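You operate a simulated robot arm through the tools that you are given. There is no shell and no other tool. Be economical: measure what you need, move in short steps, check, and stop when the job is done.

The job below is to be done with a simulated two-armed robot. You get a single attempt, and the scene is never put back.

JOB
Put two of the jars of plum jam from the packing table on the shelf three of the wire shelving with black collars. Put the scrub pad on the white folding table away on the shelf under the bench. Take the red wax tin on the white folding table and put it away on the open shelf of the grey cabinet. Lift the waste bin lid open. Do these in any order. Set down upright: jar of plum jam.

It is judged by the outcome, as a careful person would: the job done as asked, and still so three seconds after it is handed in. It fails if anything else is knocked over, pushed out of place, dropped, spilled or broken. Lids that push on must go on centred and level and be pressed home; caps that screw on are set level and turned clockwise until they are tight.

ROBOT AND FRAMES
Two 6-joint arms with two-finger parallel grippers on one trunk, on a base that drives. Base frame: it is fixed to the floor where the robot stands at the start and does not move with it; the origin is under the middle of the robot, x ahead of it, y to its left, z up; the surface under the hand at the start is at about z = 740. Units: mm, rad, N and s.
The left shoulder is at the start at [60, 187, 1022], the right one opposite. With the tool pointing down near the work surface each hand reaches from about 260 to 620 mm from the robot's upright axis, wherever it stands, measured 20 degrees to its own side. Places, roughly: jar of plum jam [750, 500, 750]; open shelf of the grey cabinet (50x16 cm) [3920, 4300, 120]; red wax tin [1250, -500, 750]; scrub pad (9x7x3 cm) [400, -500, 800]; shelf three of the wire shelving with black collar [1700, 4500, 900]; shelf under the bench (22x90 cm) [5660, -740, 320]; waste bin lid [4900, -2300, 300]. Payload 1.57 kg a hand.
Tool frame (each hand has its own): the origin (TCP) lies between the finger pads and is the grasp point; the fingertips stand 30 mm ahead of it; z points along the fingers, y is the line along which they close. Largest opening 110 mm; finger width 24, thickness 12; the body of the gripper, 48 by 112 mm, starts 78 mm behind the TCP.
Orientation is that of the tool frame in the base frame, as a unit quaternion [w, x, y, z]. With the fingers straight down and closing along the base's y, the tool's x points along the base's -x, its y along +y and its z along -z.

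CONTROLS
- The arms move only by the tool apply_moves. It takes "left_moves", "right_moves" or both (then of equal length, played together; a hand with none holds still); each is one flat list of numbers, 7 for each row, row after row: the turn, a rotation vector about the tool's x, y, z in units of 120 degrees (1.0 is 120 degrees), then the shift along the tool's x, y, z in units of 400 mm (1.0 is 400 mm), then the closure in counts, from 0 (fully open) to 255 (shut). In form: [wx, wy, wz, dx, dy, dz, claw, wx, wy, wz, dx, dy, dz, claw, ...]. A call has 1 to 12 rows; each row is the pose to reach, as a shift and turn from the pose commanded when the call began, along the tool's axes at that moment. A call with a number of a shift or a turn outside -1 to 1 is refused whole. A row lasts 0.2 s, in which the tool goes at most 50 mm and 0.15 rad; a call with a longer step from one row to the next is refused whole, and so is a gripper value outside its range. A pose out of reach is approached as far as the arm can. The call stops where the force on the tool passes 40 N (or 10 N more than at its start, if that is more) or the arm is blocked; 0.2 s more then pass. The fingers move at their own pace (about 153 mm/s each) and stop on an object; they squeeze with about 30 N. The grip force told is the motor's: it shows also when the fingers shut on nothing. Time passes only in rows, and 0.2 s behind the last, so rows that repeat a pose let the fingers close. The reply holds the time, the measured pose of the TCP, the force on the tool along the base axes, the opening and the grip force, in the units named above and with some noise, with the torque about the TCP (base axes, N m) and any sound that the robot's microphone picked up.
- Cameras (640 x 400 px; columns grow to the right, rows downward): "scene" is now at [10.2, 6.8, 1550.2]; the picture's right is [0.10, -0.99, 0.00], its down [-0.85, -0.09, -0.52] and it looks along [0.52, 0.05, -0.85] (base axes); focal length 268 px, centre (320, 200). "left" rides on the left gripper at [70, -16, -141] in its tool frame; the picture's right is [0.23, 0.97, 0.00], its down [-0.86, 0.20, -0.48] and it looks along [-0.47, 0.11, 0.88] (tool axes); focal length 222 px, centre (320, 200). "right" rides on the right gripper at [70, 16, -141] in its tool frame; the picture's right is [-0.23, 0.97, 0.00], its down [-0.86, -0.20, -0.48] and it looks along [-0.47, -0.11, 0.88] (tool axes); focal length 222 px, centre (320, 200). There is no depth. A picture from a camera that has moved, and an enlarged one, comes with that camera's place and axes in the base frame and with its lens.
- capture(camera): a new picture of that camera. No time passes.
- slide_trunk(by): slides the trunk up (or, below 0, down) by that many mm; the arms and the scene camera ride with it, the base frame stays. It gives what a move gives, with no picture.
- base_move(legs): drives the robot by 1 to 6 legs, each [ahead, left, turn to the left] in mm, mm and rad, along the robot's own axes; the way and the turn of a leg run together, so that a leg with both is an arc; at most 1500 mm and 3.142 rad a leg. The arms and the cameras ride along, it lands a little off, and it stops where it bumps. It gives what a move gives.
- aim_head(pan, tilt): turns the head with the scene camera to pan (to the left, within 1.501 rad either way) and tilt (down, from -0.506 to 1.204), counted from straight ahead of the robot. It gives what a move gives.
- inspect(camera, box): a new picture of the part [left, top, right, bottom] of that camera's present view, enlarged. No time passes.
- job_done(): hands the job in; it is judged then, once.

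Go step by step. Nothing tells you exact positions but the pictures and the camera data: compare them with the known pose of the tool, close in by small moves and look again before you grip or let go. The budget is 165 turns and 138 pictures, counting those below and the enlarged ones. Unless the task says otherwise, let go and move clear before handing in, and close with one line.

The tools are called after ">>>" as name(argument=value, ...) on one line, values as JSON. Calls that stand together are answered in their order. apply_moves: Moves the arms, as the interface text tells. Its arguments: {"type":"object","properties":{"left_moves":{"type":"array"},"right_moves":{"type":"array"}},"required":[]} The other tools are called the same way: slide_trunk (by) slides the trunk up or down; base_move (legs) drives the base; aim_head (pan, tilt) turns the head that bears the scene camera; capture (camera) takes a picture; inspect (camera, box) takes an enlarged picture of a part of a camera's view; job_done () hands the job in.

At the start:

```text
time: 0.0
left_tcp_pos: [383.5, 268.5, 1019.2]
left_tool_rot: [0.0, -0.001, 1.0, 0.0]
left_force: [-0.5, 1.0, 0.0]
left_ft_torque: [0.0, 0.0, -0.01]
left_finger_gap: 110.0
left_finger_force: 0.1
right_tcp_pos: [430.5, -113.8, 946.7]
right_tool_rot: [0.0, 0.0, 1.0, 0.0]
right_force: [-0.1, 0.1, 0.3]
right_ft_torque: [0.04, 0.01, -0.01]
right_finger_gap: 110.0
right_finger_force: 0.2
trunk travel left (down, up): [-650.0, 340.0]
robot x, y, heading: [0.2, -0.7, -0.004]
head pan, tilt: [0.099, 1.025]
```

scene: 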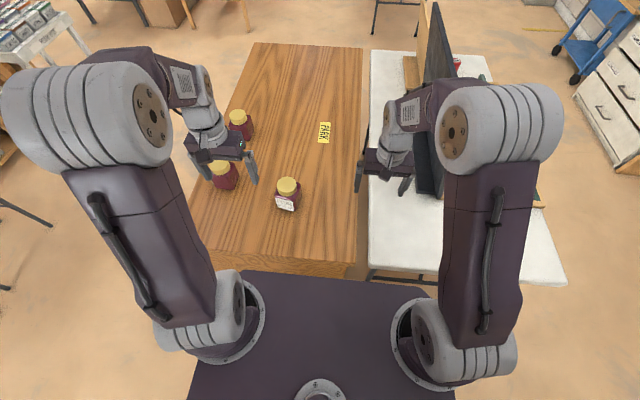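
right: 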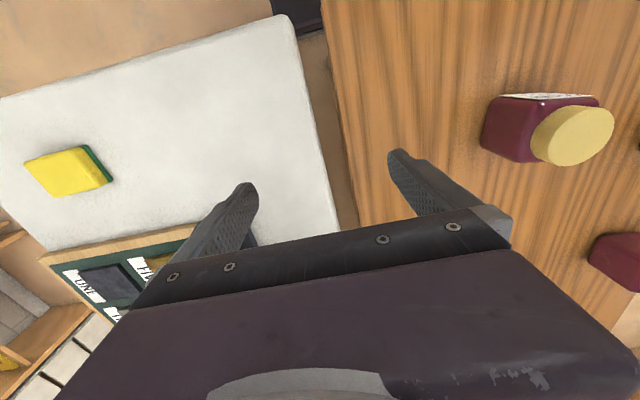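
left: 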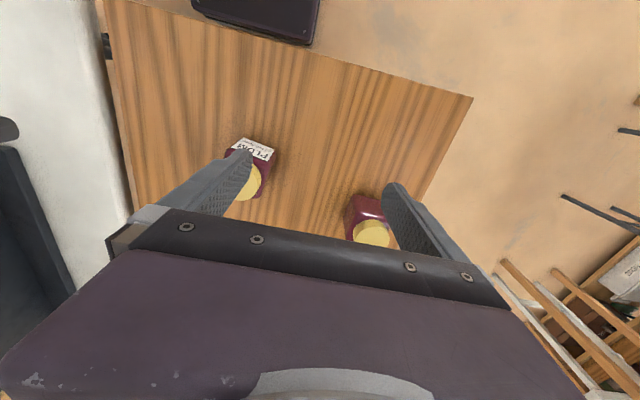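

I see three jars on the wooden packing table ahead-left, and the white folding table to the right with the scrub pad. First I look around with the head.

>>> aim_head(pan=0.5, tilt=0.35)

>>> capture(camera="scene")

>>> aim_head(pan=-0.6, tilt=0.45)

>>> capture(camera="scene")

```text
time: 1.1
left_tcp_pos: [383.2, 269.4, 1020.1]
left_tool_rot: [0.0, 0.0, 1.0, 0.001]
left_force: [0.0, 0.0, -0.4]
left_ft_torque: [-0.02, 0.0, -0.02]
left_finger_gap: 110.1
left_finger_force: 0.0
right_tcp_pos: [432.0, -113.9, 948.7]
right_tool_rot: [0.0, 0.0, 1.0, 0.0]
right_force: [0.2, -0.4, 0.0]
right_ft_torque: [-0.01, 0.02, -0.01]
right_finger_gap: 110.2
right_finger_force: 0.0
trunk travel left (down, up): [-650.0, 340.0]
robot x, y, heading: [0.0, -0.5, 0.007]
head pan, tilt: [0.499, 0.351]
```

```text
134 pictures are left
camera scene: at [24.2, 44.5, 1606.6], right [0.48, -0.88, 0.0], down [-0.3, -0.16, -0.94], along [0.82, 0.45, -0.34], focal length 268 px, centre (320, 200)
```

scene: 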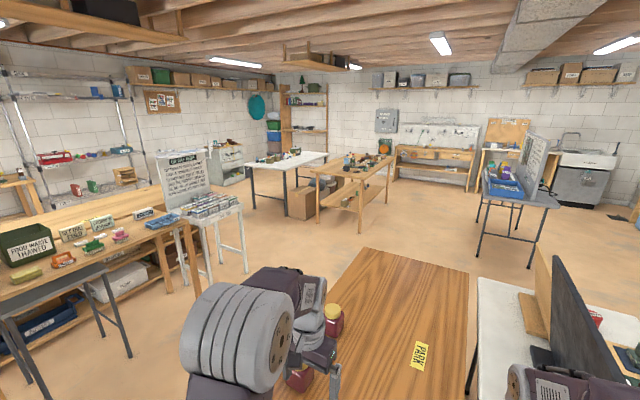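

```text
time: 2.4
left_tcp_pos: [383.3, 269.6, 1020.0]
left_tool_rot: [0.0, 0.0, 1.0, 0.0]
left_force: [-0.2, -0.7, -0.1]
left_ft_torque: [-0.03, -0.05, 0.0]
left_finger_gap: 110.1
left_finger_force: 0.1
right_tcp_pos: [431.7, -114.4, 948.0]
right_tool_rot: [-0.001, 0.0, 1.0, -0.001]
right_force: [-0.6, -0.2, 0.0]
right_ft_torque: [-0.01, 0.02, 0.01]
right_finger_gap: 109.9
right_finger_force: 0.0
trunk travel left (down, up): [-650.0, 340.0]
robot x, y, heading: [-1.5, -0.6, -0.002]
head pan, tilt: [-0.6, 0.45]
```

```text
133 pictures are left
camera scene: at [18.3, -51.8, 1597.5], right [-0.56, -0.83, 0.0], down [-0.36, 0.25, -0.9], along [0.74, -0.51, -0.44], focal length 268 px, centre (320, 200)
```

scene: 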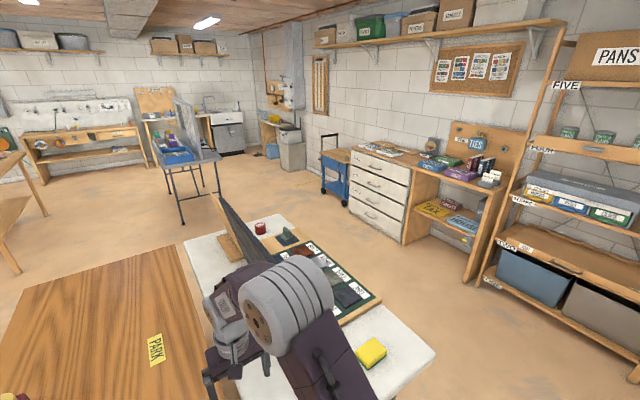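

>>> aim_head(pan=0.4, tilt=0.95)

>>> inspect(camera="scene", box=[120, 50, 520, 300])

>>> aim_head(pan=-0.7, tilt=0.9)

>>> capture(camera="scene")

>>> inspect(camera="left", box=[200, 100, 440, 250])

```text
time: 3.6
left_tcp_pos: [384.6, 268.4, 1019.5]
left_tool_rot: [0.0, -0.001, 1.0, 0.002]
left_force: [-0.4, 0.4, 0.4]
left_ft_torque: [0.04, 0.01, 0.04]
left_finger_gap: 110.0
left_finger_force: 0.1
right_tcp_pos: [431.4, -114.2, 947.2]
right_tool_rot: [0.0, 0.0, 1.0, 0.0]
right_force: [0.0, 0.3, -0.4]
right_ft_torque: [-0.01, 0.01, 0.02]
right_finger_gap: 110.1
right_finger_force: 0.0
trunk travel left (down, up): [-650.0, 340.0]
robot x, y, heading: [0.1, 0.4, -0.001]
head pan, tilt: [0.4, 0.949]
```

```text
1.60 times, centred on (320, 175) of scene
camera zoom: at [9.5, 28.3, 1555.5], right [0.39, -0.92, 0.0], down [-0.75, -0.32, -0.58], along [0.54, 0.23, -0.81], focal length 428 px, centre (320, 240)
```

zoom: 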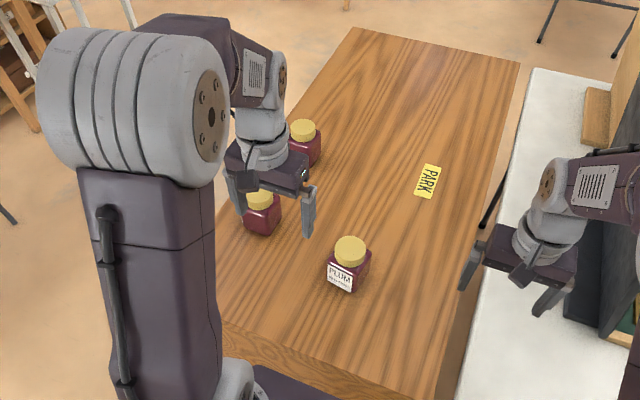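

```text
time: 5.0
left_tcp_pos: [383.4, 269.1, 1020.1]
left_tool_rot: [0.0, -0.001, 1.0, 0.0]
left_force: [1.4, -0.1, 0.2]
left_ft_torque: [-0.02, 0.02, 0.0]
left_finger_gap: 110.1
left_finger_force: 0.2
right_tcp_pos: [432.6, -113.4, 948.1]
right_tool_rot: [0.0, -0.001, 1.0, 0.0]
right_force: [-0.5, -0.4, -0.1]
right_ft_torque: [-0.01, 0.0, -0.02]
right_finger_gap: 110.2
right_finger_force: 0.0
trunk travel left (down, up): [-650.0, 340.0]
robot x, y, heading: [2.5, -3.8, -0.001]
head pan, tilt: [-0.7, 0.901]
```

```text
131 pictures are left
camera scene: at [0.2, -48.5, 1559.1], right [-0.64, -0.77, 0.0], down [-0.6, 0.5, -0.62], along [0.48, -0.4, -0.78], focal length 268 px, centre (320, 200)
```

scene: 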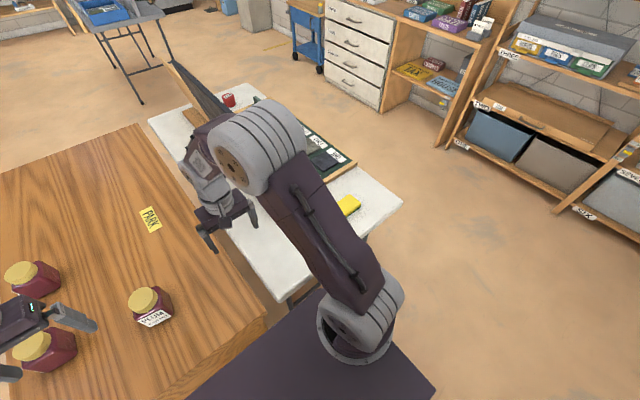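

```text
2.67 times, centred on (320, 175) of left
camera zoom: at [314.5, 250.9, 1161.0], right [-0.23, 0.97, 0.0], down [0.85, 0.2, 0.48], along [0.47, 0.11, -0.88], focal length 592 px, centre (320, 267)
```

zoom: 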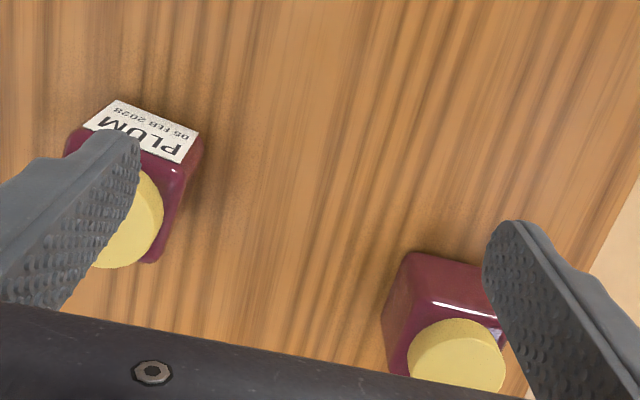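

>>> aim_head(pan=1.15, tilt=0.2)

>>> inspect(camera="scene", box=[180, 80, 500, 280])

>>> capture(camera="scene")

```text
time: 6.8
left_tcp_pos: [383.7, 269.7, 1019.5]
left_tool_rot: [-0.001, -0.001, 1.0, 0.0]
left_force: [0.5, -0.4, 0.2]
left_ft_torque: [0.01, -0.04, -0.03]
left_finger_gap: 110.2
left_finger_force: 0.0
right_tcp_pos: [430.9, -114.4, 947.8]
right_tool_rot: [0.0, 0.0, 1.0, -0.001]
right_force: [0.3, -0.4, -0.1]
right_ft_torque: [0.0, -0.02, -0.03]
right_finger_gap: 110.1
right_finger_force: 0.0
trunk travel left (down, up): [-650.0, 340.0]
robot x, y, heading: [1.6, -0.7, -0.004]
head pan, tilt: [1.15, 0.201]
```

```text
2.00 times, centred on (340, 180) of scene
camera zoom: at [-19.4, 85.1, 1620.7], right [0.91, -0.41, 0.0], down [-0.08, -0.18, -0.98], along [0.4, 0.89, -0.2], focal length 536 px, centre (280, 240)
```

zoom: 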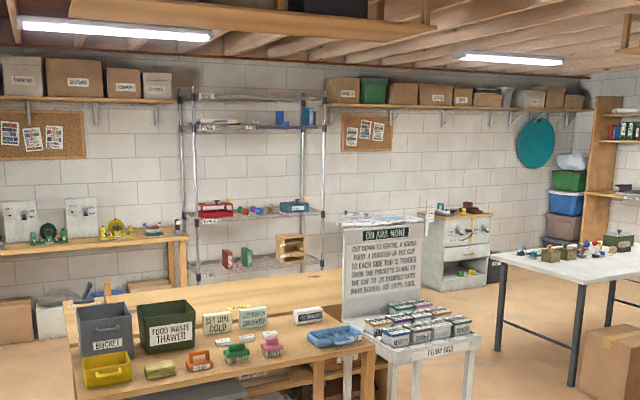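

```text
128 pictures are left
camera scene: at [-19.4, 85.1, 1620.7], right [0.91, -0.41, 0.0], down [-0.08, -0.18, -0.98], along [0.4, 0.89, -0.2], focal length 268 px, centre (320, 200)
```

scene: 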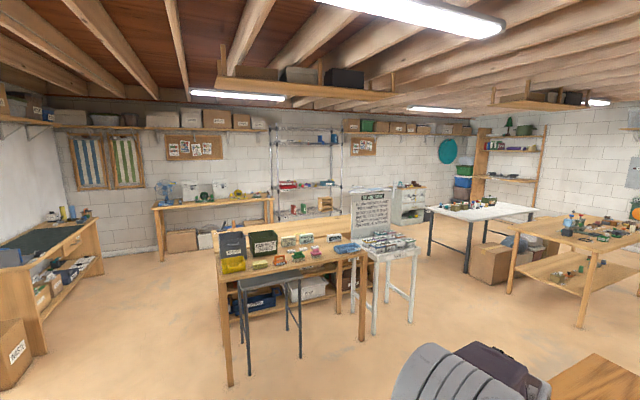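

Three jars stand on the packing table near (483,152), (520,382) and (780,398). I shift the base left so both hands can reach the first two, then look.

>>> base_move(legs=[[0, 150, 0]])

>>> aim_head(pan=0.25, tilt=1.0)

>>> capture(camera="scene")

>>> capture(camera="right")

>>> capture(camera="left")

```text
time: 8.2
left_tcp_pos: [384.5, 418.2, 1019.6]
left_tool_rot: [0.0, 0.0, 1.0, 0.001]
left_force: [0.5, -0.6, -0.5]
left_ft_torque: [0.04, -0.01, 0.01]
left_finger_gap: 110.2
left_finger_force: 0.1
right_tcp_pos: [431.5, 35.6, 947.6]
right_tool_rot: [0.0, 0.001, 1.0, 0.0]
right_force: [0.6, 1.3, 0.6]
right_ft_torque: [-0.01, -0.02, -0.02]
right_finger_gap: 110.1
right_finger_force: 0.1
trunk travel left (down, up): [-650.0, 340.0]
robot x, y, heading: [-0.6, 151.0, -0.003]
head pan, tilt: [1.15, 0.201]
```

```text
time: 9.4
left_tcp_pos: [383.8, 419.1, 1019.4]
left_tool_rot: [0.001, 0.0, 1.0, 0.001]
left_force: [-0.3, -0.4, 1.0]
left_ft_torque: [-0.03, 0.01, -0.01]
left_finger_gap: 110.2
left_finger_force: 0.0
right_tcp_pos: [431.8, 35.3, 947.3]
right_tool_rot: [0.0, 0.001, 1.0, 0.0]
right_force: [-0.2, -0.5, -0.9]
right_ft_torque: [0.0, 0.0, -0.03]
right_finger_gap: 110.1
right_finger_force: 0.1
trunk travel left (down, up): [-650.0, 340.0]
robot x, y, heading: [-2.8, 149.7, -0.002]
head pan, tilt: [0.25, 1.0]
```

```text
127 pictures are left
camera scene: at [10.1, 167.8, 1552.0], right [0.25, -0.97, 0.0], down [-0.82, -0.21, -0.54], along [0.52, 0.13, -0.84], focal length 268 px, centre (320, 200)
```

scene: 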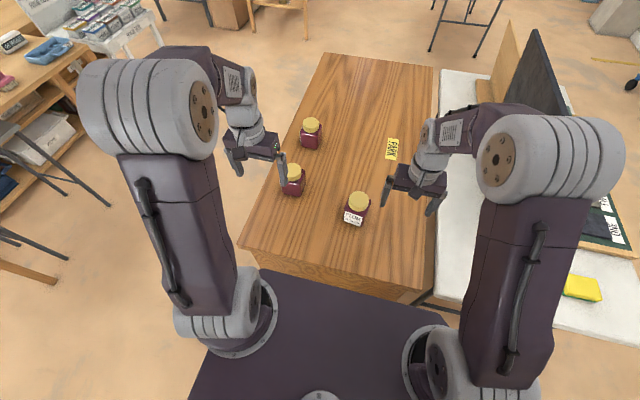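

```text
126 pictures are left
camera right: at [361.6, 51.5, 1090.3], right [0.23, 0.97, 0.0], down [0.85, -0.2, 0.48], along [0.47, -0.11, -0.88], focal length 222 px, centre (320, 200)
```

right: 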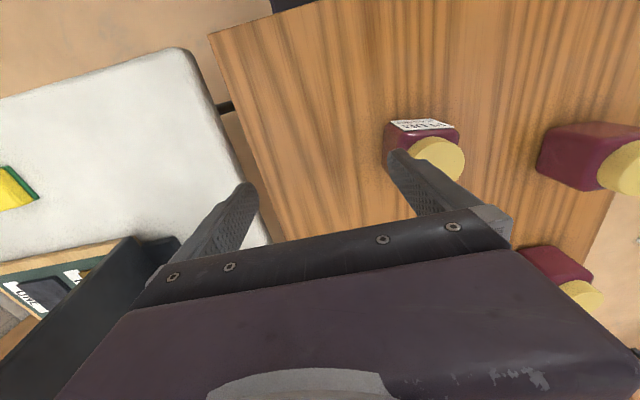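

```text
125 pictures are left
camera left: at [314.9, 400.8, 1160.9], right [-0.23, 0.97, 0.0], down [0.86, 0.2, 0.48], along [0.47, 0.11, -0.88], focal length 222 px, centre (320, 200)
```

left: 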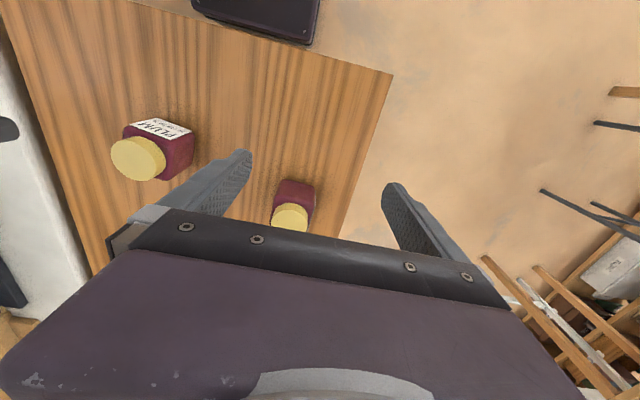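

>>> inspect(camera="left", box=[240, 150, 360, 240])

>>> inspect(camera="scene", box=[250, 100, 410, 240])

>>> inspect(camera="right", box=[360, 90, 500, 190])

```text
4.44 times, centred on (300, 195) of left
camera zoom: at [314.9, 400.8, 1160.9], right [-0.23, 0.97, 0.0], down [0.86, 0.2, 0.48], along [0.47, 0.11, -0.88], focal length 987 px, centre (409, 222)
```

zoom: 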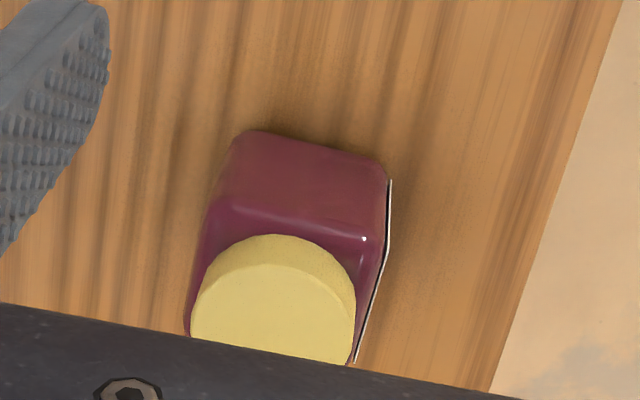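

```text
2.86 times, centred on (330, 170) of scene
camera zoom: at [10.1, 167.8, 1552.0], right [0.25, -0.97, 0.0], down [-0.82, -0.21, -0.54], along [0.52, 0.13, -0.84], focal length 765 px, centre (291, 286)
```

zoom: 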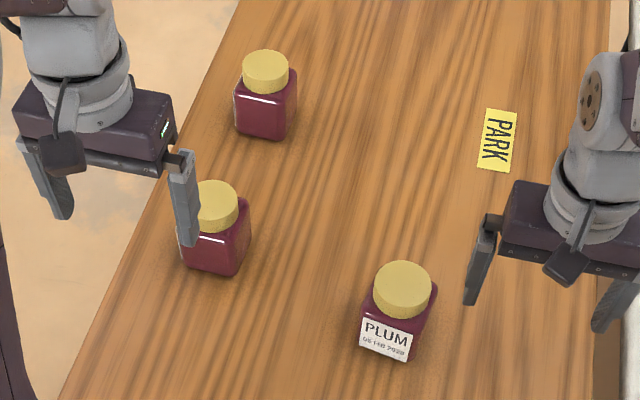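

```text
4.00 times, centred on (430, 140) of right
camera zoom: at [361.6, 51.5, 1090.3], right [0.23, 0.97, 0.0], down [0.85, -0.2, 0.48], along [0.47, -0.11, -0.88], focal length 888 px, centre (-120, 440)
```

zoom: 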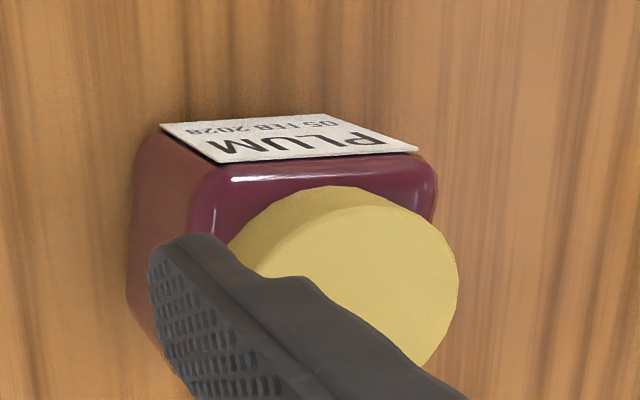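

Jar 1 is at about (477,162), turned about 10° clockwise; jar 2 is at about (540,397), square to the base. Their lid tops are at about z=846. I move both hands to hover above them.

>>> apply_moves(left_moves=[0, 0, 0, -0.08, -0.011, 0.05, 0, 0, 0, 0, -0.16, -0.022, 0.1, 0, 0, 0, 0, -0.24, -0.033, 0.16, 0, 0, 0, 0, -0.32, -0.044, 0.22, 0, 0, 0, 0, -0.39, -0.055, 0.27, 0], right_moves=[0, 0, 0.02, -0.023, 0.063, 0.02, 0, 0, 0, 0.04, -0.046, 0.127, 0.05, 0, 0, 0, 0.06, -0.069, 0.19, 0.08, 0, 0, 0, 0.083, -0.092, 0.253, 0.1, 0, 0, 0, 0.083, -0.1135, 0.3165, 0.125, 0])

>>> capture(camera="right")

>>> capture(camera="left")

>>> inspect(camera="scene", box=[200, 80, 440, 260])

```text
time: 10.6
left_tcp_pos: [541.6, 398.0, 911.0]
left_tool_rot: [0.0, 0.0, 1.0, 0.0]
left_force: [0.6, -0.5, 0.8]
left_ft_torque: [0.02, 0.02, 0.02]
left_finger_gap: 109.7
left_finger_force: 0.0
right_tcp_pos: [478.9, 163.0, 896.1]
right_tool_rot: [-0.002, 0.087, 0.996, 0.0]
right_force: [-0.7, 0.3, -0.5]
right_ft_torque: [-0.01, 0.04, 0.0]
right_finger_gap: 110.2
right_finger_force: 0.1
trunk travel left (down, up): [-650.0, 340.0]
robot x, y, heading: [0.7, 151.7, 0.005]
head pan, tilt: [0.25, 1.0]
```

```text
121 pictures are left
camera right: at [413.5, 190.6, 1039.6], right [0.39, 0.92, 0.0], down [0.81, -0.35, 0.48], along [0.44, -0.19, -0.88], focal length 222 px, centre (320, 200)
```

right: 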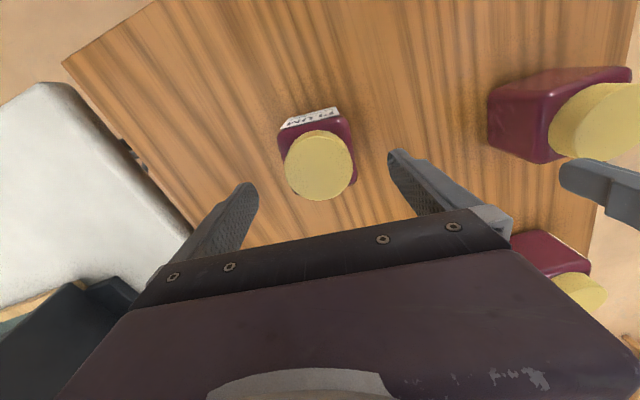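

```text
120 pictures are left
camera left: at [471.9, 379.6, 1052.6], right [-0.23, 0.97, 0.0], down [0.86, 0.2, 0.48], along [0.47, 0.11, -0.88], focal length 222 px, centre (320, 200)
```

left: 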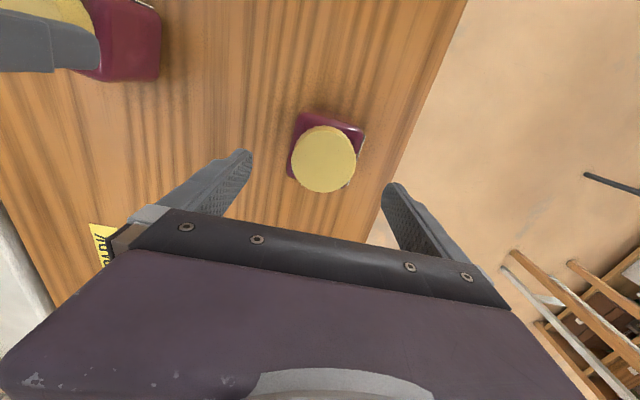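

```text
2.22 times, centred on (320, 170) of scene
camera zoom: at [12.0, 168.3, 1551.9], right [0.25, -0.97, 0.0], down [-0.82, -0.21, -0.54], along [0.52, 0.13, -0.84], focal length 595 px, centre (320, 267)
```

zoom: 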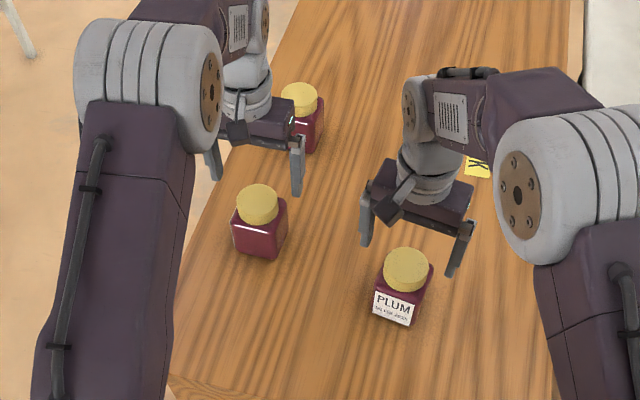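

Both hands line up over the lids. I descend and grip.

>>> apply_moves(left_moves=[0, 0, 0, 0.015, 0, 0.09, 0, 0, 0, 0, 0.015, 0, 0.18, 0, 0, 0, 0, 0.015, 0, 0.26, 0, 0, 0, 0, 0.015, 0, 0.322, 0, 0, 0, 0, 0.015, 0, 0.322, 255, 0, 0, 0, 0.015, 0, 0.322, 255, 0, 0, 0, 0.015, 0, 0.322, 255], right_moves=[0, 0, 0, 0.01, 0, 0.08, 0, 0, 0, 0, 0.01, 0, 0.15, 0, 0, 0, 0, 0.01, 0, 0.22, 0, 0, 0, 0, 0.01, 0, 0.285, 0, 0, 0, 0, 0.01, 0, 0.285, 255, 0, 0, 0, 0.01, 0, 0.285, 255, 0, 0, 0, 0.01, 0, 0.285, 255])

>>> capture(camera="scene")

```text
time: 12.2
left_tcp_pos: [535.1, 396.6, 781.4]
left_tool_rot: [-0.001, 0.0, 1.0, 0.001]
left_force: [0.7, 0.7, -1.0]
left_ft_torque: [-0.02, 0.0, 0.0]
left_finger_gap: 75.1
left_finger_force: 30.0
right_tcp_pos: [475.3, 162.5, 781.5]
right_tool_rot: [-0.001, 0.086, 0.996, 0.0]
right_force: [2.1, -0.7, -0.5]
right_ft_torque: [-0.04, 0.13, 0.04]
right_finger_gap: 74.8
right_finger_force: 29.4
trunk travel left (down, up): [-650.0, 340.0]
robot x, y, heading: [-1.2, 153.2, -0.001]
head pan, tilt: [0.25, 1.0]
```

```text
118 pictures are left
camera scene: at [11.5, 167.7, 1551.8], right [0.25, -0.97, 0.0], down [-0.82, -0.21, -0.54], along [0.52, 0.13, -0.84], focal length 268 px, centre (320, 200)
```

scene: 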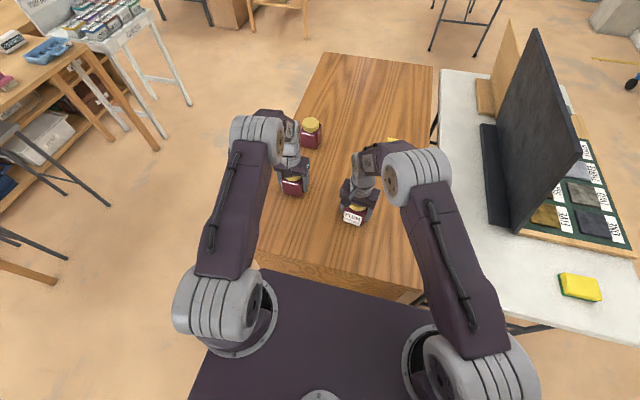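

Both are gripped (75 mm wide). I lift them and check that the left jar's label says plum.

>>> apply_moves(left_moves=[0, 0, 0, 0, 0, -0.08, 255, 0, 0, 0, 0, 0, -0.18, 255, 0, 0, 0, 0, 0, -0.28, 255, 0, 0, 0, 0.08, 0, -0.36, 255, 0, 0, 0, 0.17, 0, -0.42, 255, 0, 0, 0, 0.26, 0, -0.48, 255, 0, 0, 0, 0.3, 0, -0.52, 255], right_moves=[0, 0, 0, 0, 0, -0.08, 255, 0, 0, 0, 0, 0, -0.18, 255, 0, 0, 0, 0, 0, -0.28, 255, 0, 0, 0, 0.04, -0.04, -0.36, 255, 0, 0, 0, 0.08, -0.09, -0.42, 255, 0, 0, 0, 0.12, -0.14, -0.48, 255, 0, 0, 0, 0.15, -0.2, -0.52, 255])

>>> capture(camera="scene")

>>> capture(camera="left")

```text
time: 13.8
left_tcp_pos: [413.2, 396.0, 991.3]
left_tool_rot: [-0.001, 0.0, 1.0, 0.001]
left_force: [-0.1, -0.4, -5.9]
left_ft_torque: [0.02, 0.05, -0.04]
left_finger_gap: 74.9
left_finger_force: 29.4
right_tcp_pos: [400.5, 93.8, 992.8]
right_tool_rot: [0.0, 0.088, 0.996, 0.0]
right_force: [-0.6, -0.9, -6.6]
right_ft_torque: [0.05, 0.03, -0.05]
right_finger_gap: 74.8
right_finger_force: 30.0
trunk travel left (down, up): [-650.0, 340.0]
robot x, y, heading: [3.8, 151.1, -0.002]
head pan, tilt: [0.25, 1.0]
```

```text
117 pictures are left
camera scene: at [9.3, 166.2, 1551.9], right [0.25, -0.97, 0.0], down [-0.82, -0.21, -0.54], along [0.52, 0.13, -0.84], focal length 268 px, centre (320, 200)
```

scene: 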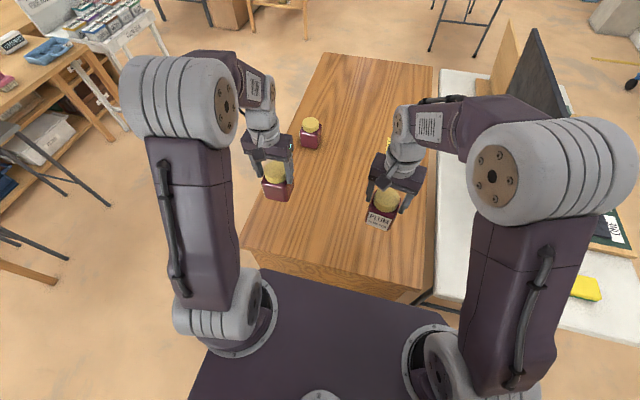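

```text
116 pictures are left
camera left: at [343.4, 378.2, 1132.6], right [-0.23, 0.97, 0.0], down [0.85, 0.2, 0.48], along [0.47, 0.11, -0.88], focal length 222 px, centre (320, 200)
```

left: 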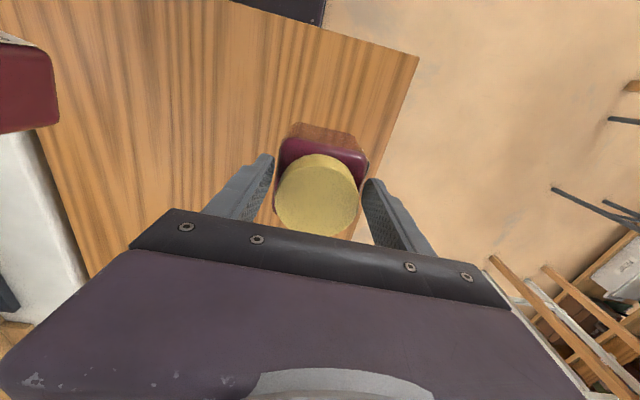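

>>> apply_moves(left_moves=[0, 0, -0.07, 0, 0, 0, 255, 0, 0, -0.14, 0, 0, 0, 255, 0, 0, -0.21, 0, 0, 0, 255, 0, 0, -0.28, 0, 0, 0, 255, 0, 0, -0.35, 0, 0, 0, 255, 0, 0, -0.42, 0, 0, 0, 255, 0, 0, -0.49, 0, 0, 0, 255, 0, 0, -0.56, 0, 0, 0, 255])

>>> inspect(camera="scene", box=[220, 120, 340, 220])

```text
time: 15.6
left_tcp_pos: [416.5, 397.0, 991.0]
left_tool_rot: [-0.002, -0.555, 0.832, 0.0]
left_force: [0.5, -0.2, -5.9]
left_ft_torque: [-0.08, 0.03, 0.0]
left_finger_gap: 74.7
left_finger_force: 30.2
right_tcp_pos: [401.4, 95.3, 990.5]
right_tool_rot: [-0.001, 0.087, 0.996, 0.0]
right_force: [0.7, 0.6, -6.5]
right_ft_torque: [0.04, 0.04, 0.0]
right_finger_gap: 75.0
right_finger_force: 30.2
trunk travel left (down, up): [-650.0, 340.0]
robot x, y, heading: [0.9, 148.0, 0.003]
head pan, tilt: [0.25, 1.0]
```

```text
4.00 times, centred on (280, 170) of scene
camera zoom: at [11.6, 167.7, 1551.9], right [0.25, -0.97, 0.0], down [-0.82, -0.21, -0.54], along [0.52, 0.13, -0.84], focal length 1071 px, centre (480, 320)
```

zoom: 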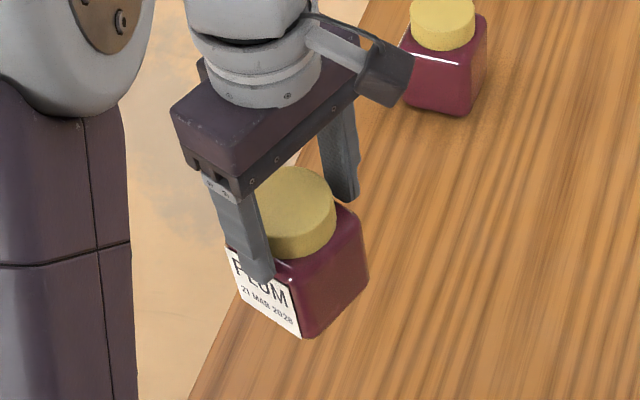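

The left jar reads PLUM too. I turn it back and drive toward the shelving through the gap between the tables.

>>> apply_moves(left_moves=[0, 0, 0.07, 0, 0, 0, 255, 0, 0, 0.14, 0, 0, 0, 255, 0, 0, 0.21, 0, 0, 0, 255, 0, 0, 0.28, 0, 0, 0, 255, 0, 0, 0.35, 0, 0, 0, 255, 0, 0, 0.42, 0, 0, 0, 255, 0, 0, 0.49, 0, 0, 0, 255, 0, 0, 0.56, 0, 0, 0, 255])

>>> base_move(legs=[[0, 850, 0], [1200, 0, 0], [1100, 0, 0], [0, 0, 1.571]])

>>> aim_head(pan=0.3, tilt=0.4)

>>> capture(camera="scene")

```text
time: 17.4
left_tcp_pos: [415.6, 396.6, 990.8]
left_tool_rot: [-0.002, 0.002, 1.0, 0.0]
left_force: [-0.9, 0.0, -6.6]
left_ft_torque: [0.0, 0.06, -0.01]
left_finger_gap: 74.7
left_finger_force: 29.9
right_tcp_pos: [402.0, 95.0, 989.8]
right_tool_rot: [0.0, 0.086, 0.996, -0.001]
right_force: [-0.2, -0.4, -5.9]
right_ft_torque: [0.03, 0.02, 0.0]
right_finger_gap: 74.7
right_finger_force: 30.1
trunk travel left (down, up): [-650.0, 340.0]
robot x, y, heading: [-2.8, 149.7, -0.002]
head pan, tilt: [0.25, 1.0]
```

```text
time: 36.6
left_tcp_pos: [2057.9, 1427.3, 990.7]
left_tool_rot: [-0.001, -0.707, 0.708, 0.0]
left_force: [0.6, -0.9, -5.4]
left_ft_torque: [-0.07, 0.0, 0.01]
left_finger_gap: 74.9
left_finger_force: 29.9
right_tcp_pos: [2360.3, 1413.7, 990.5]
right_tool_rot: [-0.001, -0.642, 0.767, -0.001]
right_force: [0.5, -1.3, -6.4]
right_ft_torque: [-0.06, -0.01, 0.0]
right_finger_gap: 74.6
right_finger_force: 29.8
trunk travel left (down, up): [-650.0, 340.0]
robot x, y, heading: [2304.9, 1009.2, 1.566]
head pan, tilt: [0.25, 1.0]
```

```text
time: 37.6
left_tcp_pos: [2058.5, 1427.8, 989.4]
left_tool_rot: [0.0, -0.706, 0.708, 0.0]
left_force: [0.1, 0.2, -5.6]
left_ft_torque: [-0.06, -0.03, -0.01]
left_finger_gap: 74.7
left_finger_force: 29.8
right_tcp_pos: [2360.2, 1413.1, 991.0]
right_tool_rot: [-0.001, -0.641, 0.767, 0.0]
right_force: [0.2, 0.0, -5.7]
right_ft_torque: [-0.06, 0.0, 0.02]
right_finger_gap: 74.7
right_finger_force: 30.0
trunk travel left (down, up): [-650.0, 340.0]
robot x, y, heading: [2303.8, 1011.2, 1.566]
head pan, tilt: [0.3, 0.4]
```

```text
114 pictures are left
camera scene: at [2279.2, 1042.5, 1602.0], right [0.96, 0.29, 0.0], down [0.11, -0.37, -0.92], along [-0.27, 0.88, -0.39], focal length 268 px, centre (320, 200)
```

scene: 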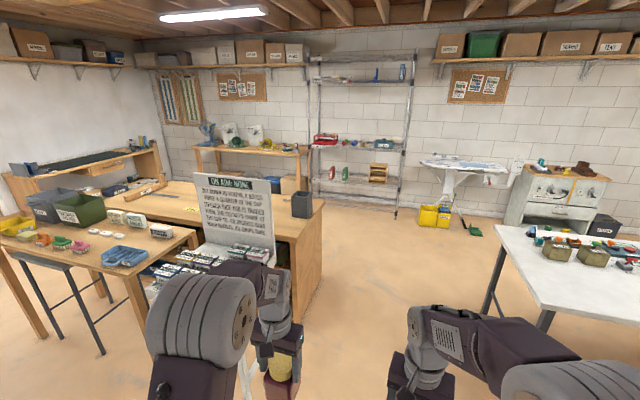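

>>> base_move(legs=[[1300, 0, 0], [1050, 0, 0], [0, 550, 0]])

>>> aim_head(pan=0.0, tilt=0.45)

>>> capture(camera="scene")

```text
time: 52.0
left_tcp_pos: [1482.5, 3774.2, 991.2]
left_tool_rot: [0.002, 0.711, -0.703, 0.001]
left_force: [0.0, -0.1, -5.7]
left_ft_torque: [-0.04, 0.01, 0.02]
left_finger_gap: 75.0
left_finger_force: 30.1
right_tcp_pos: [1783.2, 3763.5, 990.0]
right_tool_rot: [-0.001, -0.647, 0.763, -0.001]
right_force: [-0.4, -0.9, -5.3]
right_ft_torque: [-0.08, 0.01, 0.01]
right_finger_gap: 74.7
right_finger_force: 29.9
trunk travel left (down, up): [-650.0, 340.0]
robot x, y, heading: [1734.8, 3363.6, 1.58]
head pan, tilt: [0.3, 0.4]
```

```text
time: 52.8
left_tcp_pos: [1481.8, 3773.0, 989.5]
left_tool_rot: [0.0, 0.711, -0.703, 0.0]
left_force: [-0.4, -0.4, -6.1]
left_ft_torque: [-0.07, -0.02, -0.02]
left_finger_gap: 75.1
left_finger_force: 30.1
right_tcp_pos: [1784.5, 3763.2, 990.9]
right_tool_rot: [0.0, -0.647, 0.762, -0.001]
right_force: [0.1, 1.0, -5.5]
right_ft_torque: [-0.04, 0.03, -0.02]
right_finger_gap: 74.4
right_finger_force: 29.6
trunk travel left (down, up): [-650.0, 340.0]
robot x, y, heading: [1735.1, 3363.2, 1.581]
head pan, tilt: [0.0, 0.45]
```

```text
113 pictures are left
camera scene: at [1734.9, 3395.0, 1597.4], right [1.0, 0.01, 0.0], down [0.01, -0.44, -0.9], along [-0.01, 0.9, -0.44], focal length 268 px, centre (320, 200)
```

scene: 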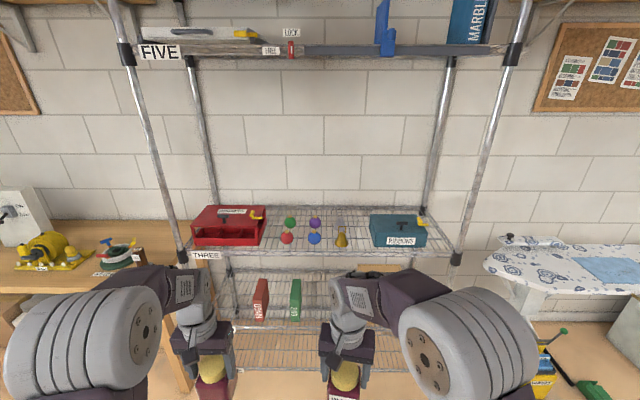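

Shelf THREE holds a red box, balls, a cone and a blue box, with some gaps between them. I zoom in to measure the free space.

>>> inspect(camera="scene", box=[180, 180, 470, 280])

>>> slide_trunk(by=80)

>>> base_move(legs=[[380, 0, -0.01]])

>>> aim_head(pan=0.0, tilt=0.75)

>>> capture(camera="scene")

```text
2.21 times, centred on (325, 230) of scene
camera zoom: at [1734.9, 3395.0, 1597.4], right [1.0, 0.01, 0.0], down [0.01, -0.44, -0.9], along [-0.01, 0.9, -0.44], focal length 591 px, centre (309, 134)
```

zoom: 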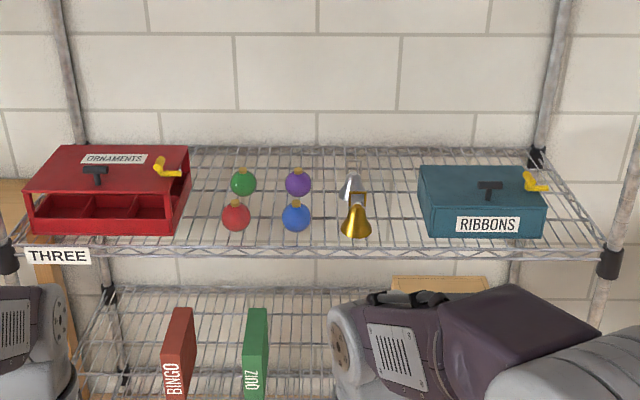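

```text
time: 54.0
left_tcp_pos: [1481.7, 3774.4, 1071.0]
left_tool_rot: [0.0, 0.711, -0.703, 0.001]
left_force: [0.6, 1.1, -6.0]
left_ft_torque: [-0.07, 0.0, 0.0]
left_finger_gap: 74.7
left_finger_force: 29.8
right_tcp_pos: [1784.1, 3765.5, 1071.9]
right_tool_rot: [0.0, -0.646, 0.763, -0.001]
right_force: [0.1, 0.3, -6.7]
right_ft_torque: [-0.08, 0.02, 0.0]
right_finger_gap: 74.8
right_finger_force: 30.2
trunk travel left (down, up): [-730.0, 260.0]
robot x, y, heading: [1737.8, 3361.8, 1.581]
head pan, tilt: [0.0, 0.45]
```

```text
time: 56.4
left_tcp_pos: [1485.7, 4155.8, 1070.4]
left_tool_rot: [0.0, -0.706, 0.708, 0.001]
left_force: [0.5, -0.7, -7.5]
left_ft_torque: [-0.06, 0.0, -0.01]
left_finger_gap: 75.0
left_finger_force: 29.6
right_tcp_pos: [1786.8, 4143.1, 1070.8]
right_tool_rot: [0.001, -0.643, 0.766, 0.0]
right_force: [0.2, -0.2, -5.6]
right_ft_torque: [-0.05, -0.01, -0.02]
right_finger_gap: 74.6
right_finger_force: 29.3
trunk travel left (down, up): [-730.0, 260.0]
robot x, y, heading: [1733.7, 3741.5, 1.561]
head pan, tilt: [0.0, 0.45]
```

```text
time: 57.2
left_tcp_pos: [1485.1, 4158.5, 1070.2]
left_tool_rot: [0.0, -0.707, 0.708, -0.001]
left_force: [0.6, 0.3, -6.3]
left_ft_torque: [-0.06, -0.01, 0.0]
left_finger_gap: 74.4
left_finger_force: 30.7
right_tcp_pos: [1787.5, 4143.9, 1071.2]
right_tool_rot: [0.0, -0.642, 0.766, -0.002]
right_force: [1.1, 0.3, -5.7]
right_ft_torque: [-0.06, 0.0, 0.0]
right_finger_gap: 74.7
right_finger_force: 30.6
trunk travel left (down, up): [-730.0, 260.0]
robot x, y, heading: [1731.5, 3739.9, 1.569]
head pan, tilt: [0.0, 0.75]
```

```text
111 pictures are left
camera scene: at [1733.8, 3767.4, 1651.0], right [1.0, 0.0, 0.0], down [0.0, -0.68, -0.73], along [0.0, 0.73, -0.68], focal length 268 px, centre (320, 200)
```

scene: 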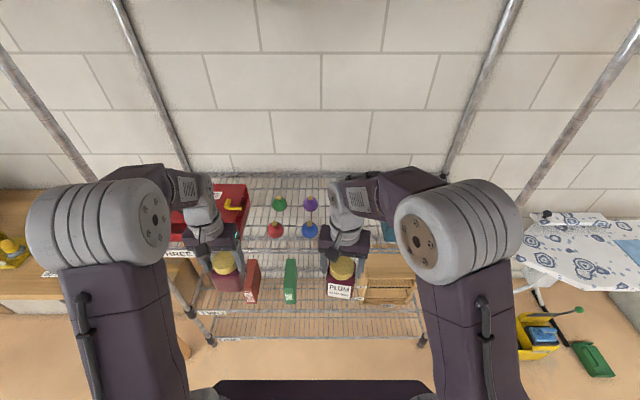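

The free area is behind the ornaments, at y≈4600. I bring the hands inward and up, then drive closer.

>>> apply_moves(left_moves=[0, 0, 0, 0, -0.1, -0.04, 255, 0, 0, 0, 0, -0.2, -0.08, 255, 0, 0, 0, 0, -0.28, -0.1, 255], right_moves=[0, 0, -0.03, -0.009, -0.05, -0.04, 255, 0, 0, -0.06, -0.018, -0.1, -0.08, 255, 0, 0, -0.083, -0.027, -0.155, -0.1, 255])

>>> base_move(legs=[[200, 0, 0]])

>>> capture(camera="scene")

>>> capture(camera="left")

>>> capture(camera="right")

```text
time: 58.0
left_tcp_pos: [1597.8, 4156.8, 1111.3]
left_tool_rot: [-0.002, -0.706, 0.708, 0.001]
left_force: [0.2, -0.5, -5.4]
left_ft_torque: [-0.06, -0.01, 0.02]
left_finger_gap: 74.6
left_finger_force: 29.7
right_tcp_pos: [1851.2, 4143.9, 1109.3]
right_tool_rot: [0.001, 0.707, -0.707, 0.002]
right_force: [0.4, -0.5, -5.5]
right_ft_torque: [-0.03, 0.03, 0.03]
right_finger_gap: 74.5
right_finger_force: 29.6
trunk travel left (down, up): [-730.0, 260.0]
robot x, y, heading: [1731.2, 3744.4, 1.568]
head pan, tilt: [0.0, 0.75]
```

```text
time: 59.6
left_tcp_pos: [1598.1, 4357.1, 1111.3]
left_tool_rot: [-0.001, -0.706, 0.708, 0.001]
left_force: [-0.2, 1.0, -5.7]
left_ft_torque: [-0.06, -0.05, 0.03]
left_finger_gap: 74.4
left_finger_force: 29.7
right_tcp_pos: [1850.4, 4343.9, 1111.1]
right_tool_rot: [0.0, -0.706, 0.708, -0.001]
right_force: [0.9, 0.1, -5.5]
right_ft_torque: [-0.02, -0.01, -0.03]
right_finger_gap: 74.6
right_finger_force: 29.7
trunk travel left (down, up): [-730.0, 260.0]
robot x, y, heading: [1733.2, 3947.4, 1.569]
head pan, tilt: [0.0, 0.75]
```

```text
110 pictures are left
camera scene: at [1734.7, 3966.5, 1651.0], right [1.0, 0.0, 0.0], down [0.0, -0.68, -0.73], along [0.0, 0.73, -0.68], focal length 268 px, centre (320, 200)
```

scene: 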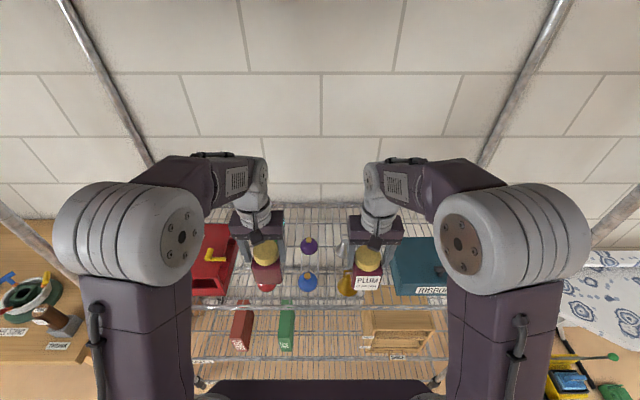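

```text
109 pictures are left
camera left: at [1614.5, 4285.9, 1252.3], right [-0.97, -0.23, 0.0], down [-0.2, 0.86, 0.48], along [-0.11, 0.47, -0.88], focal length 222 px, centre (320, 200)
```

left: 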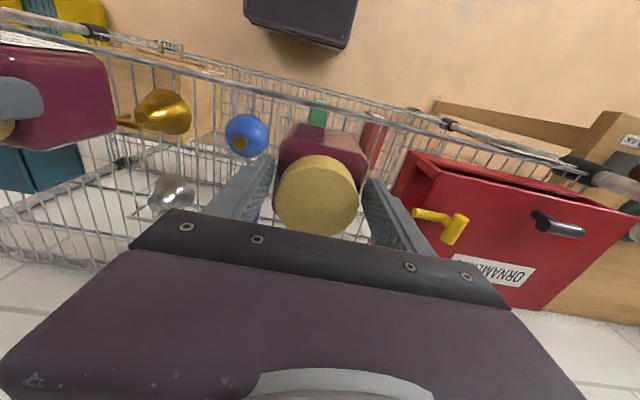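

```text
108 pictures are left
camera right: at [1834.1, 4273.6, 1252.7], right [-0.97, 0.23, 0.0], down [0.2, 0.86, 0.48], along [0.11, 0.46, -0.88], focal length 222 px, centre (320, 200)
```

right: 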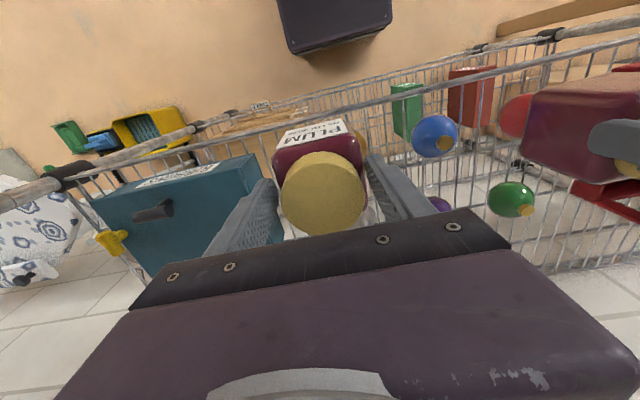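

>>> base_move(legs=[[60, 0, 0]])

>>> apply_moves(left_moves=[0, 0, 0, -0.1, 0, 0, 255, 0, 0, 0, -0.2, 0, 0, 255, 0, 0, 0, -0.3, 0, 0, 255, 0, 0, 0, -0.4, 0, 0, 255, 0, 0, 0, -0.455, 0, 0.02, 255, 0, 0, 0, -0.455, 0, 0.1, 255, 0, 0, 0, -0.455, 0, 0.2, 255], right_moves=[0, 0, 0, -0.1, 0, 0, 255, 0, 0, 0, -0.2, 0, 0, 255, 0, 0, 0, -0.3, 0, 0, 255, 0, 0, 0, -0.4, 0, 0, 255, 0, 0, 0, -0.485, 0, 0.02, 255, 0, 0, 0, -0.485, 0, 0.1, 255, 0, 0, 0, -0.485, 0, 0.2, 255])

>>> capture(camera="scene")

>>> capture(camera="left")

>>> capture(camera="right")

```text
time: 60.5
left_tcp_pos: [1597.4, 4412.8, 1112.0]
left_tool_rot: [0.0, -0.707, 0.707, 0.001]
left_force: [0.6, 0.5, -5.3]
left_ft_torque: [-0.04, 0.02, 0.0]
left_finger_gap: 74.9
left_finger_force: 29.4
right_tcp_pos: [1851.1, 4399.2, 1111.5]
right_tool_rot: [0.001, -0.707, 0.707, 0.002]
right_force: [0.1, -0.6, -5.5]
right_ft_torque: [0.0, -0.01, 0.02]
right_finger_gap: 74.8
right_finger_force: 30.5
trunk travel left (down, up): [-730.0, 260.0]
robot x, y, heading: [1731.8, 4000.1, 1.568]
head pan, tilt: [0.0, 0.75]
```

```text
time: 62.1
left_tcp_pos: [1596.9, 4599.2, 1027.6]
left_tool_rot: [-0.002, -0.707, 0.707, -0.002]
left_force: [0.4, 0.2, -6.9]
left_ft_torque: [-0.07, 0.01, -0.02]
left_finger_gap: 74.6
left_finger_force: 29.8
left hand out of reach, approached as far as the arm can: row 5, 6
right_tcp_pos: [1851.0, 4597.7, 1025.4]
right_tool_rot: [-0.003, -0.707, 0.707, -0.003]
right_force: [0.3, 0.5, -5.8]
right_ft_torque: [-0.05, 0.0, 0.0]
right_finger_gap: 74.6
right_finger_force: 29.7
right hand out of reach, approached as far as the arm can: row 5, 6
trunk travel left (down, up): [-730.0, 260.0]
robot x, y, heading: [1730.7, 4002.0, 1.567]
head pan, tilt: [0.0, 0.75]
```

```text
107 pictures are left
camera scene: at [1734.6, 4032.3, 1650.9], right [1.0, 0.0, 0.0], down [0.0, -0.69, -0.73], along [0.0, 0.73, -0.69], focal length 268 px, centre (320, 200)
```

scene: 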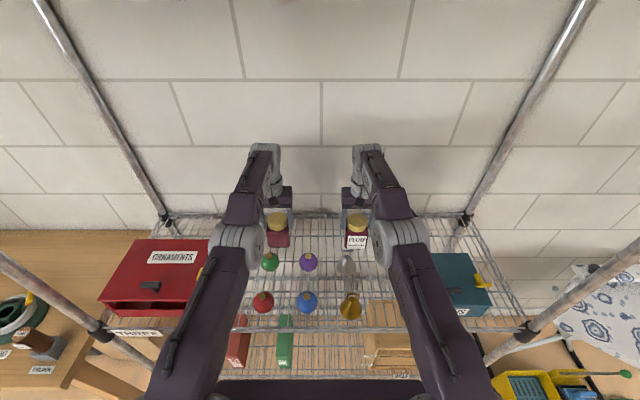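

```text
106 pictures are left
camera left: at [1613.4, 4529.6, 1168.8], right [-0.97, -0.23, 0.0], down [-0.2, 0.86, 0.47], along [-0.11, 0.46, -0.88], focal length 222 px, centre (320, 200)
```

left: 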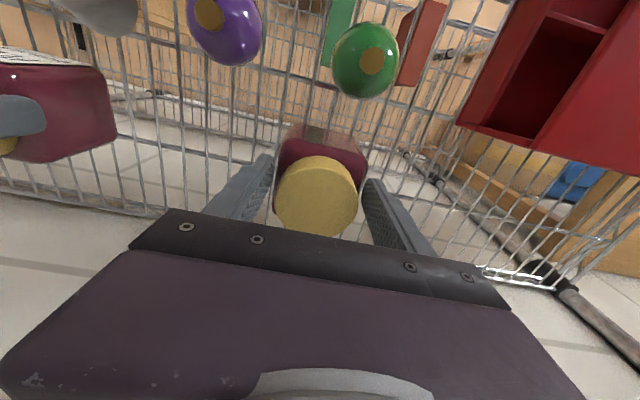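

```text
105 pictures are left
camera right: at [1834.8, 4528.3, 1169.1], right [-0.97, 0.23, 0.0], down [0.2, 0.86, 0.47], along [0.11, 0.46, -0.88], focal length 222 px, centre (320, 200)
```

right: 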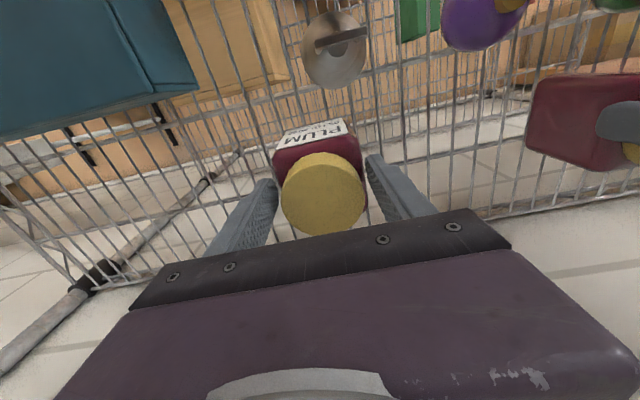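

Both jars sit over the clear strip behind the ornaments. I lower them, slowly near the shelf.

>>> apply_moves(left_moves=[0, 0, 0, 0, 0, 0.08, 255, 0, 0, 0, 0, 0, 0.15, 255, 0, 0, 0, 0, 0, 0.19, 255, 0, 0, 0, 0, 0, 0.2, 255], right_moves=[0, 0, 0, 0, 0, 0.08, 255, 0, 0, 0, 0, 0, 0.15, 255, 0, 0, 0, 0, 0, 0.19, 255, 0, 0, 0, 0, 0, 0.2, 255])

>>> inspect(camera="scene", box=[220, 190, 420, 330])

```text
time: 63.1
left_tcp_pos: [1599.0, 4593.5, 959.5]
left_tool_rot: [-0.004, 0.707, -0.707, -0.003]
left_force: [0.4, -4.0, 17.4]
left_ft_torque: [-0.19, 0.32, 0.11]
left_finger_gap: 74.4
left_finger_force: 30.1
right_tcp_pos: [1850.4, 4591.0, 956.2]
right_tool_rot: [0.002, -0.706, 0.708, 0.002]
right_force: [0.7, -4.4, 19.5]
right_ft_torque: [-0.5, -0.19, -0.1]
right_finger_gap: 74.8
right_finger_force: 30.0
trunk travel left (down, up): [-730.0, 260.0]
robot x, y, heading: [1736.8, 4002.3, 1.568]
head pan, tilt: [0.0, 0.75]
stopped in row 4 (left hand): the force on the tool passed its limit at 48 N (the readings are from after the stop); the commanded pose is now the measured one
```

```text
2.86 times, centred on (320, 260) of scene
camera zoom: at [1734.9, 4016.0, 1650.4], right [1.0, 0.0, 0.0], down [0.0, -0.68, -0.74], along [0.0, 0.74, -0.68], focal length 765 px, centre (320, 29)
```

zoom: 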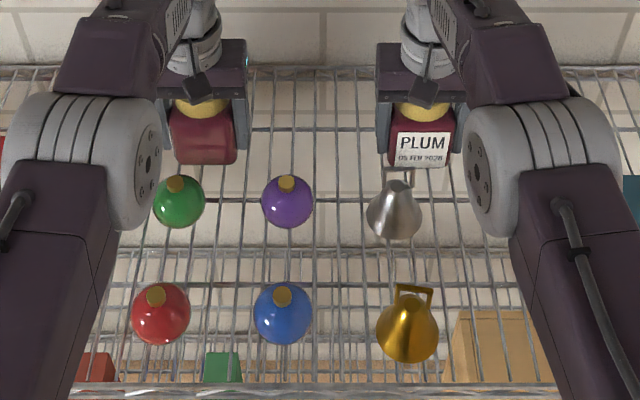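

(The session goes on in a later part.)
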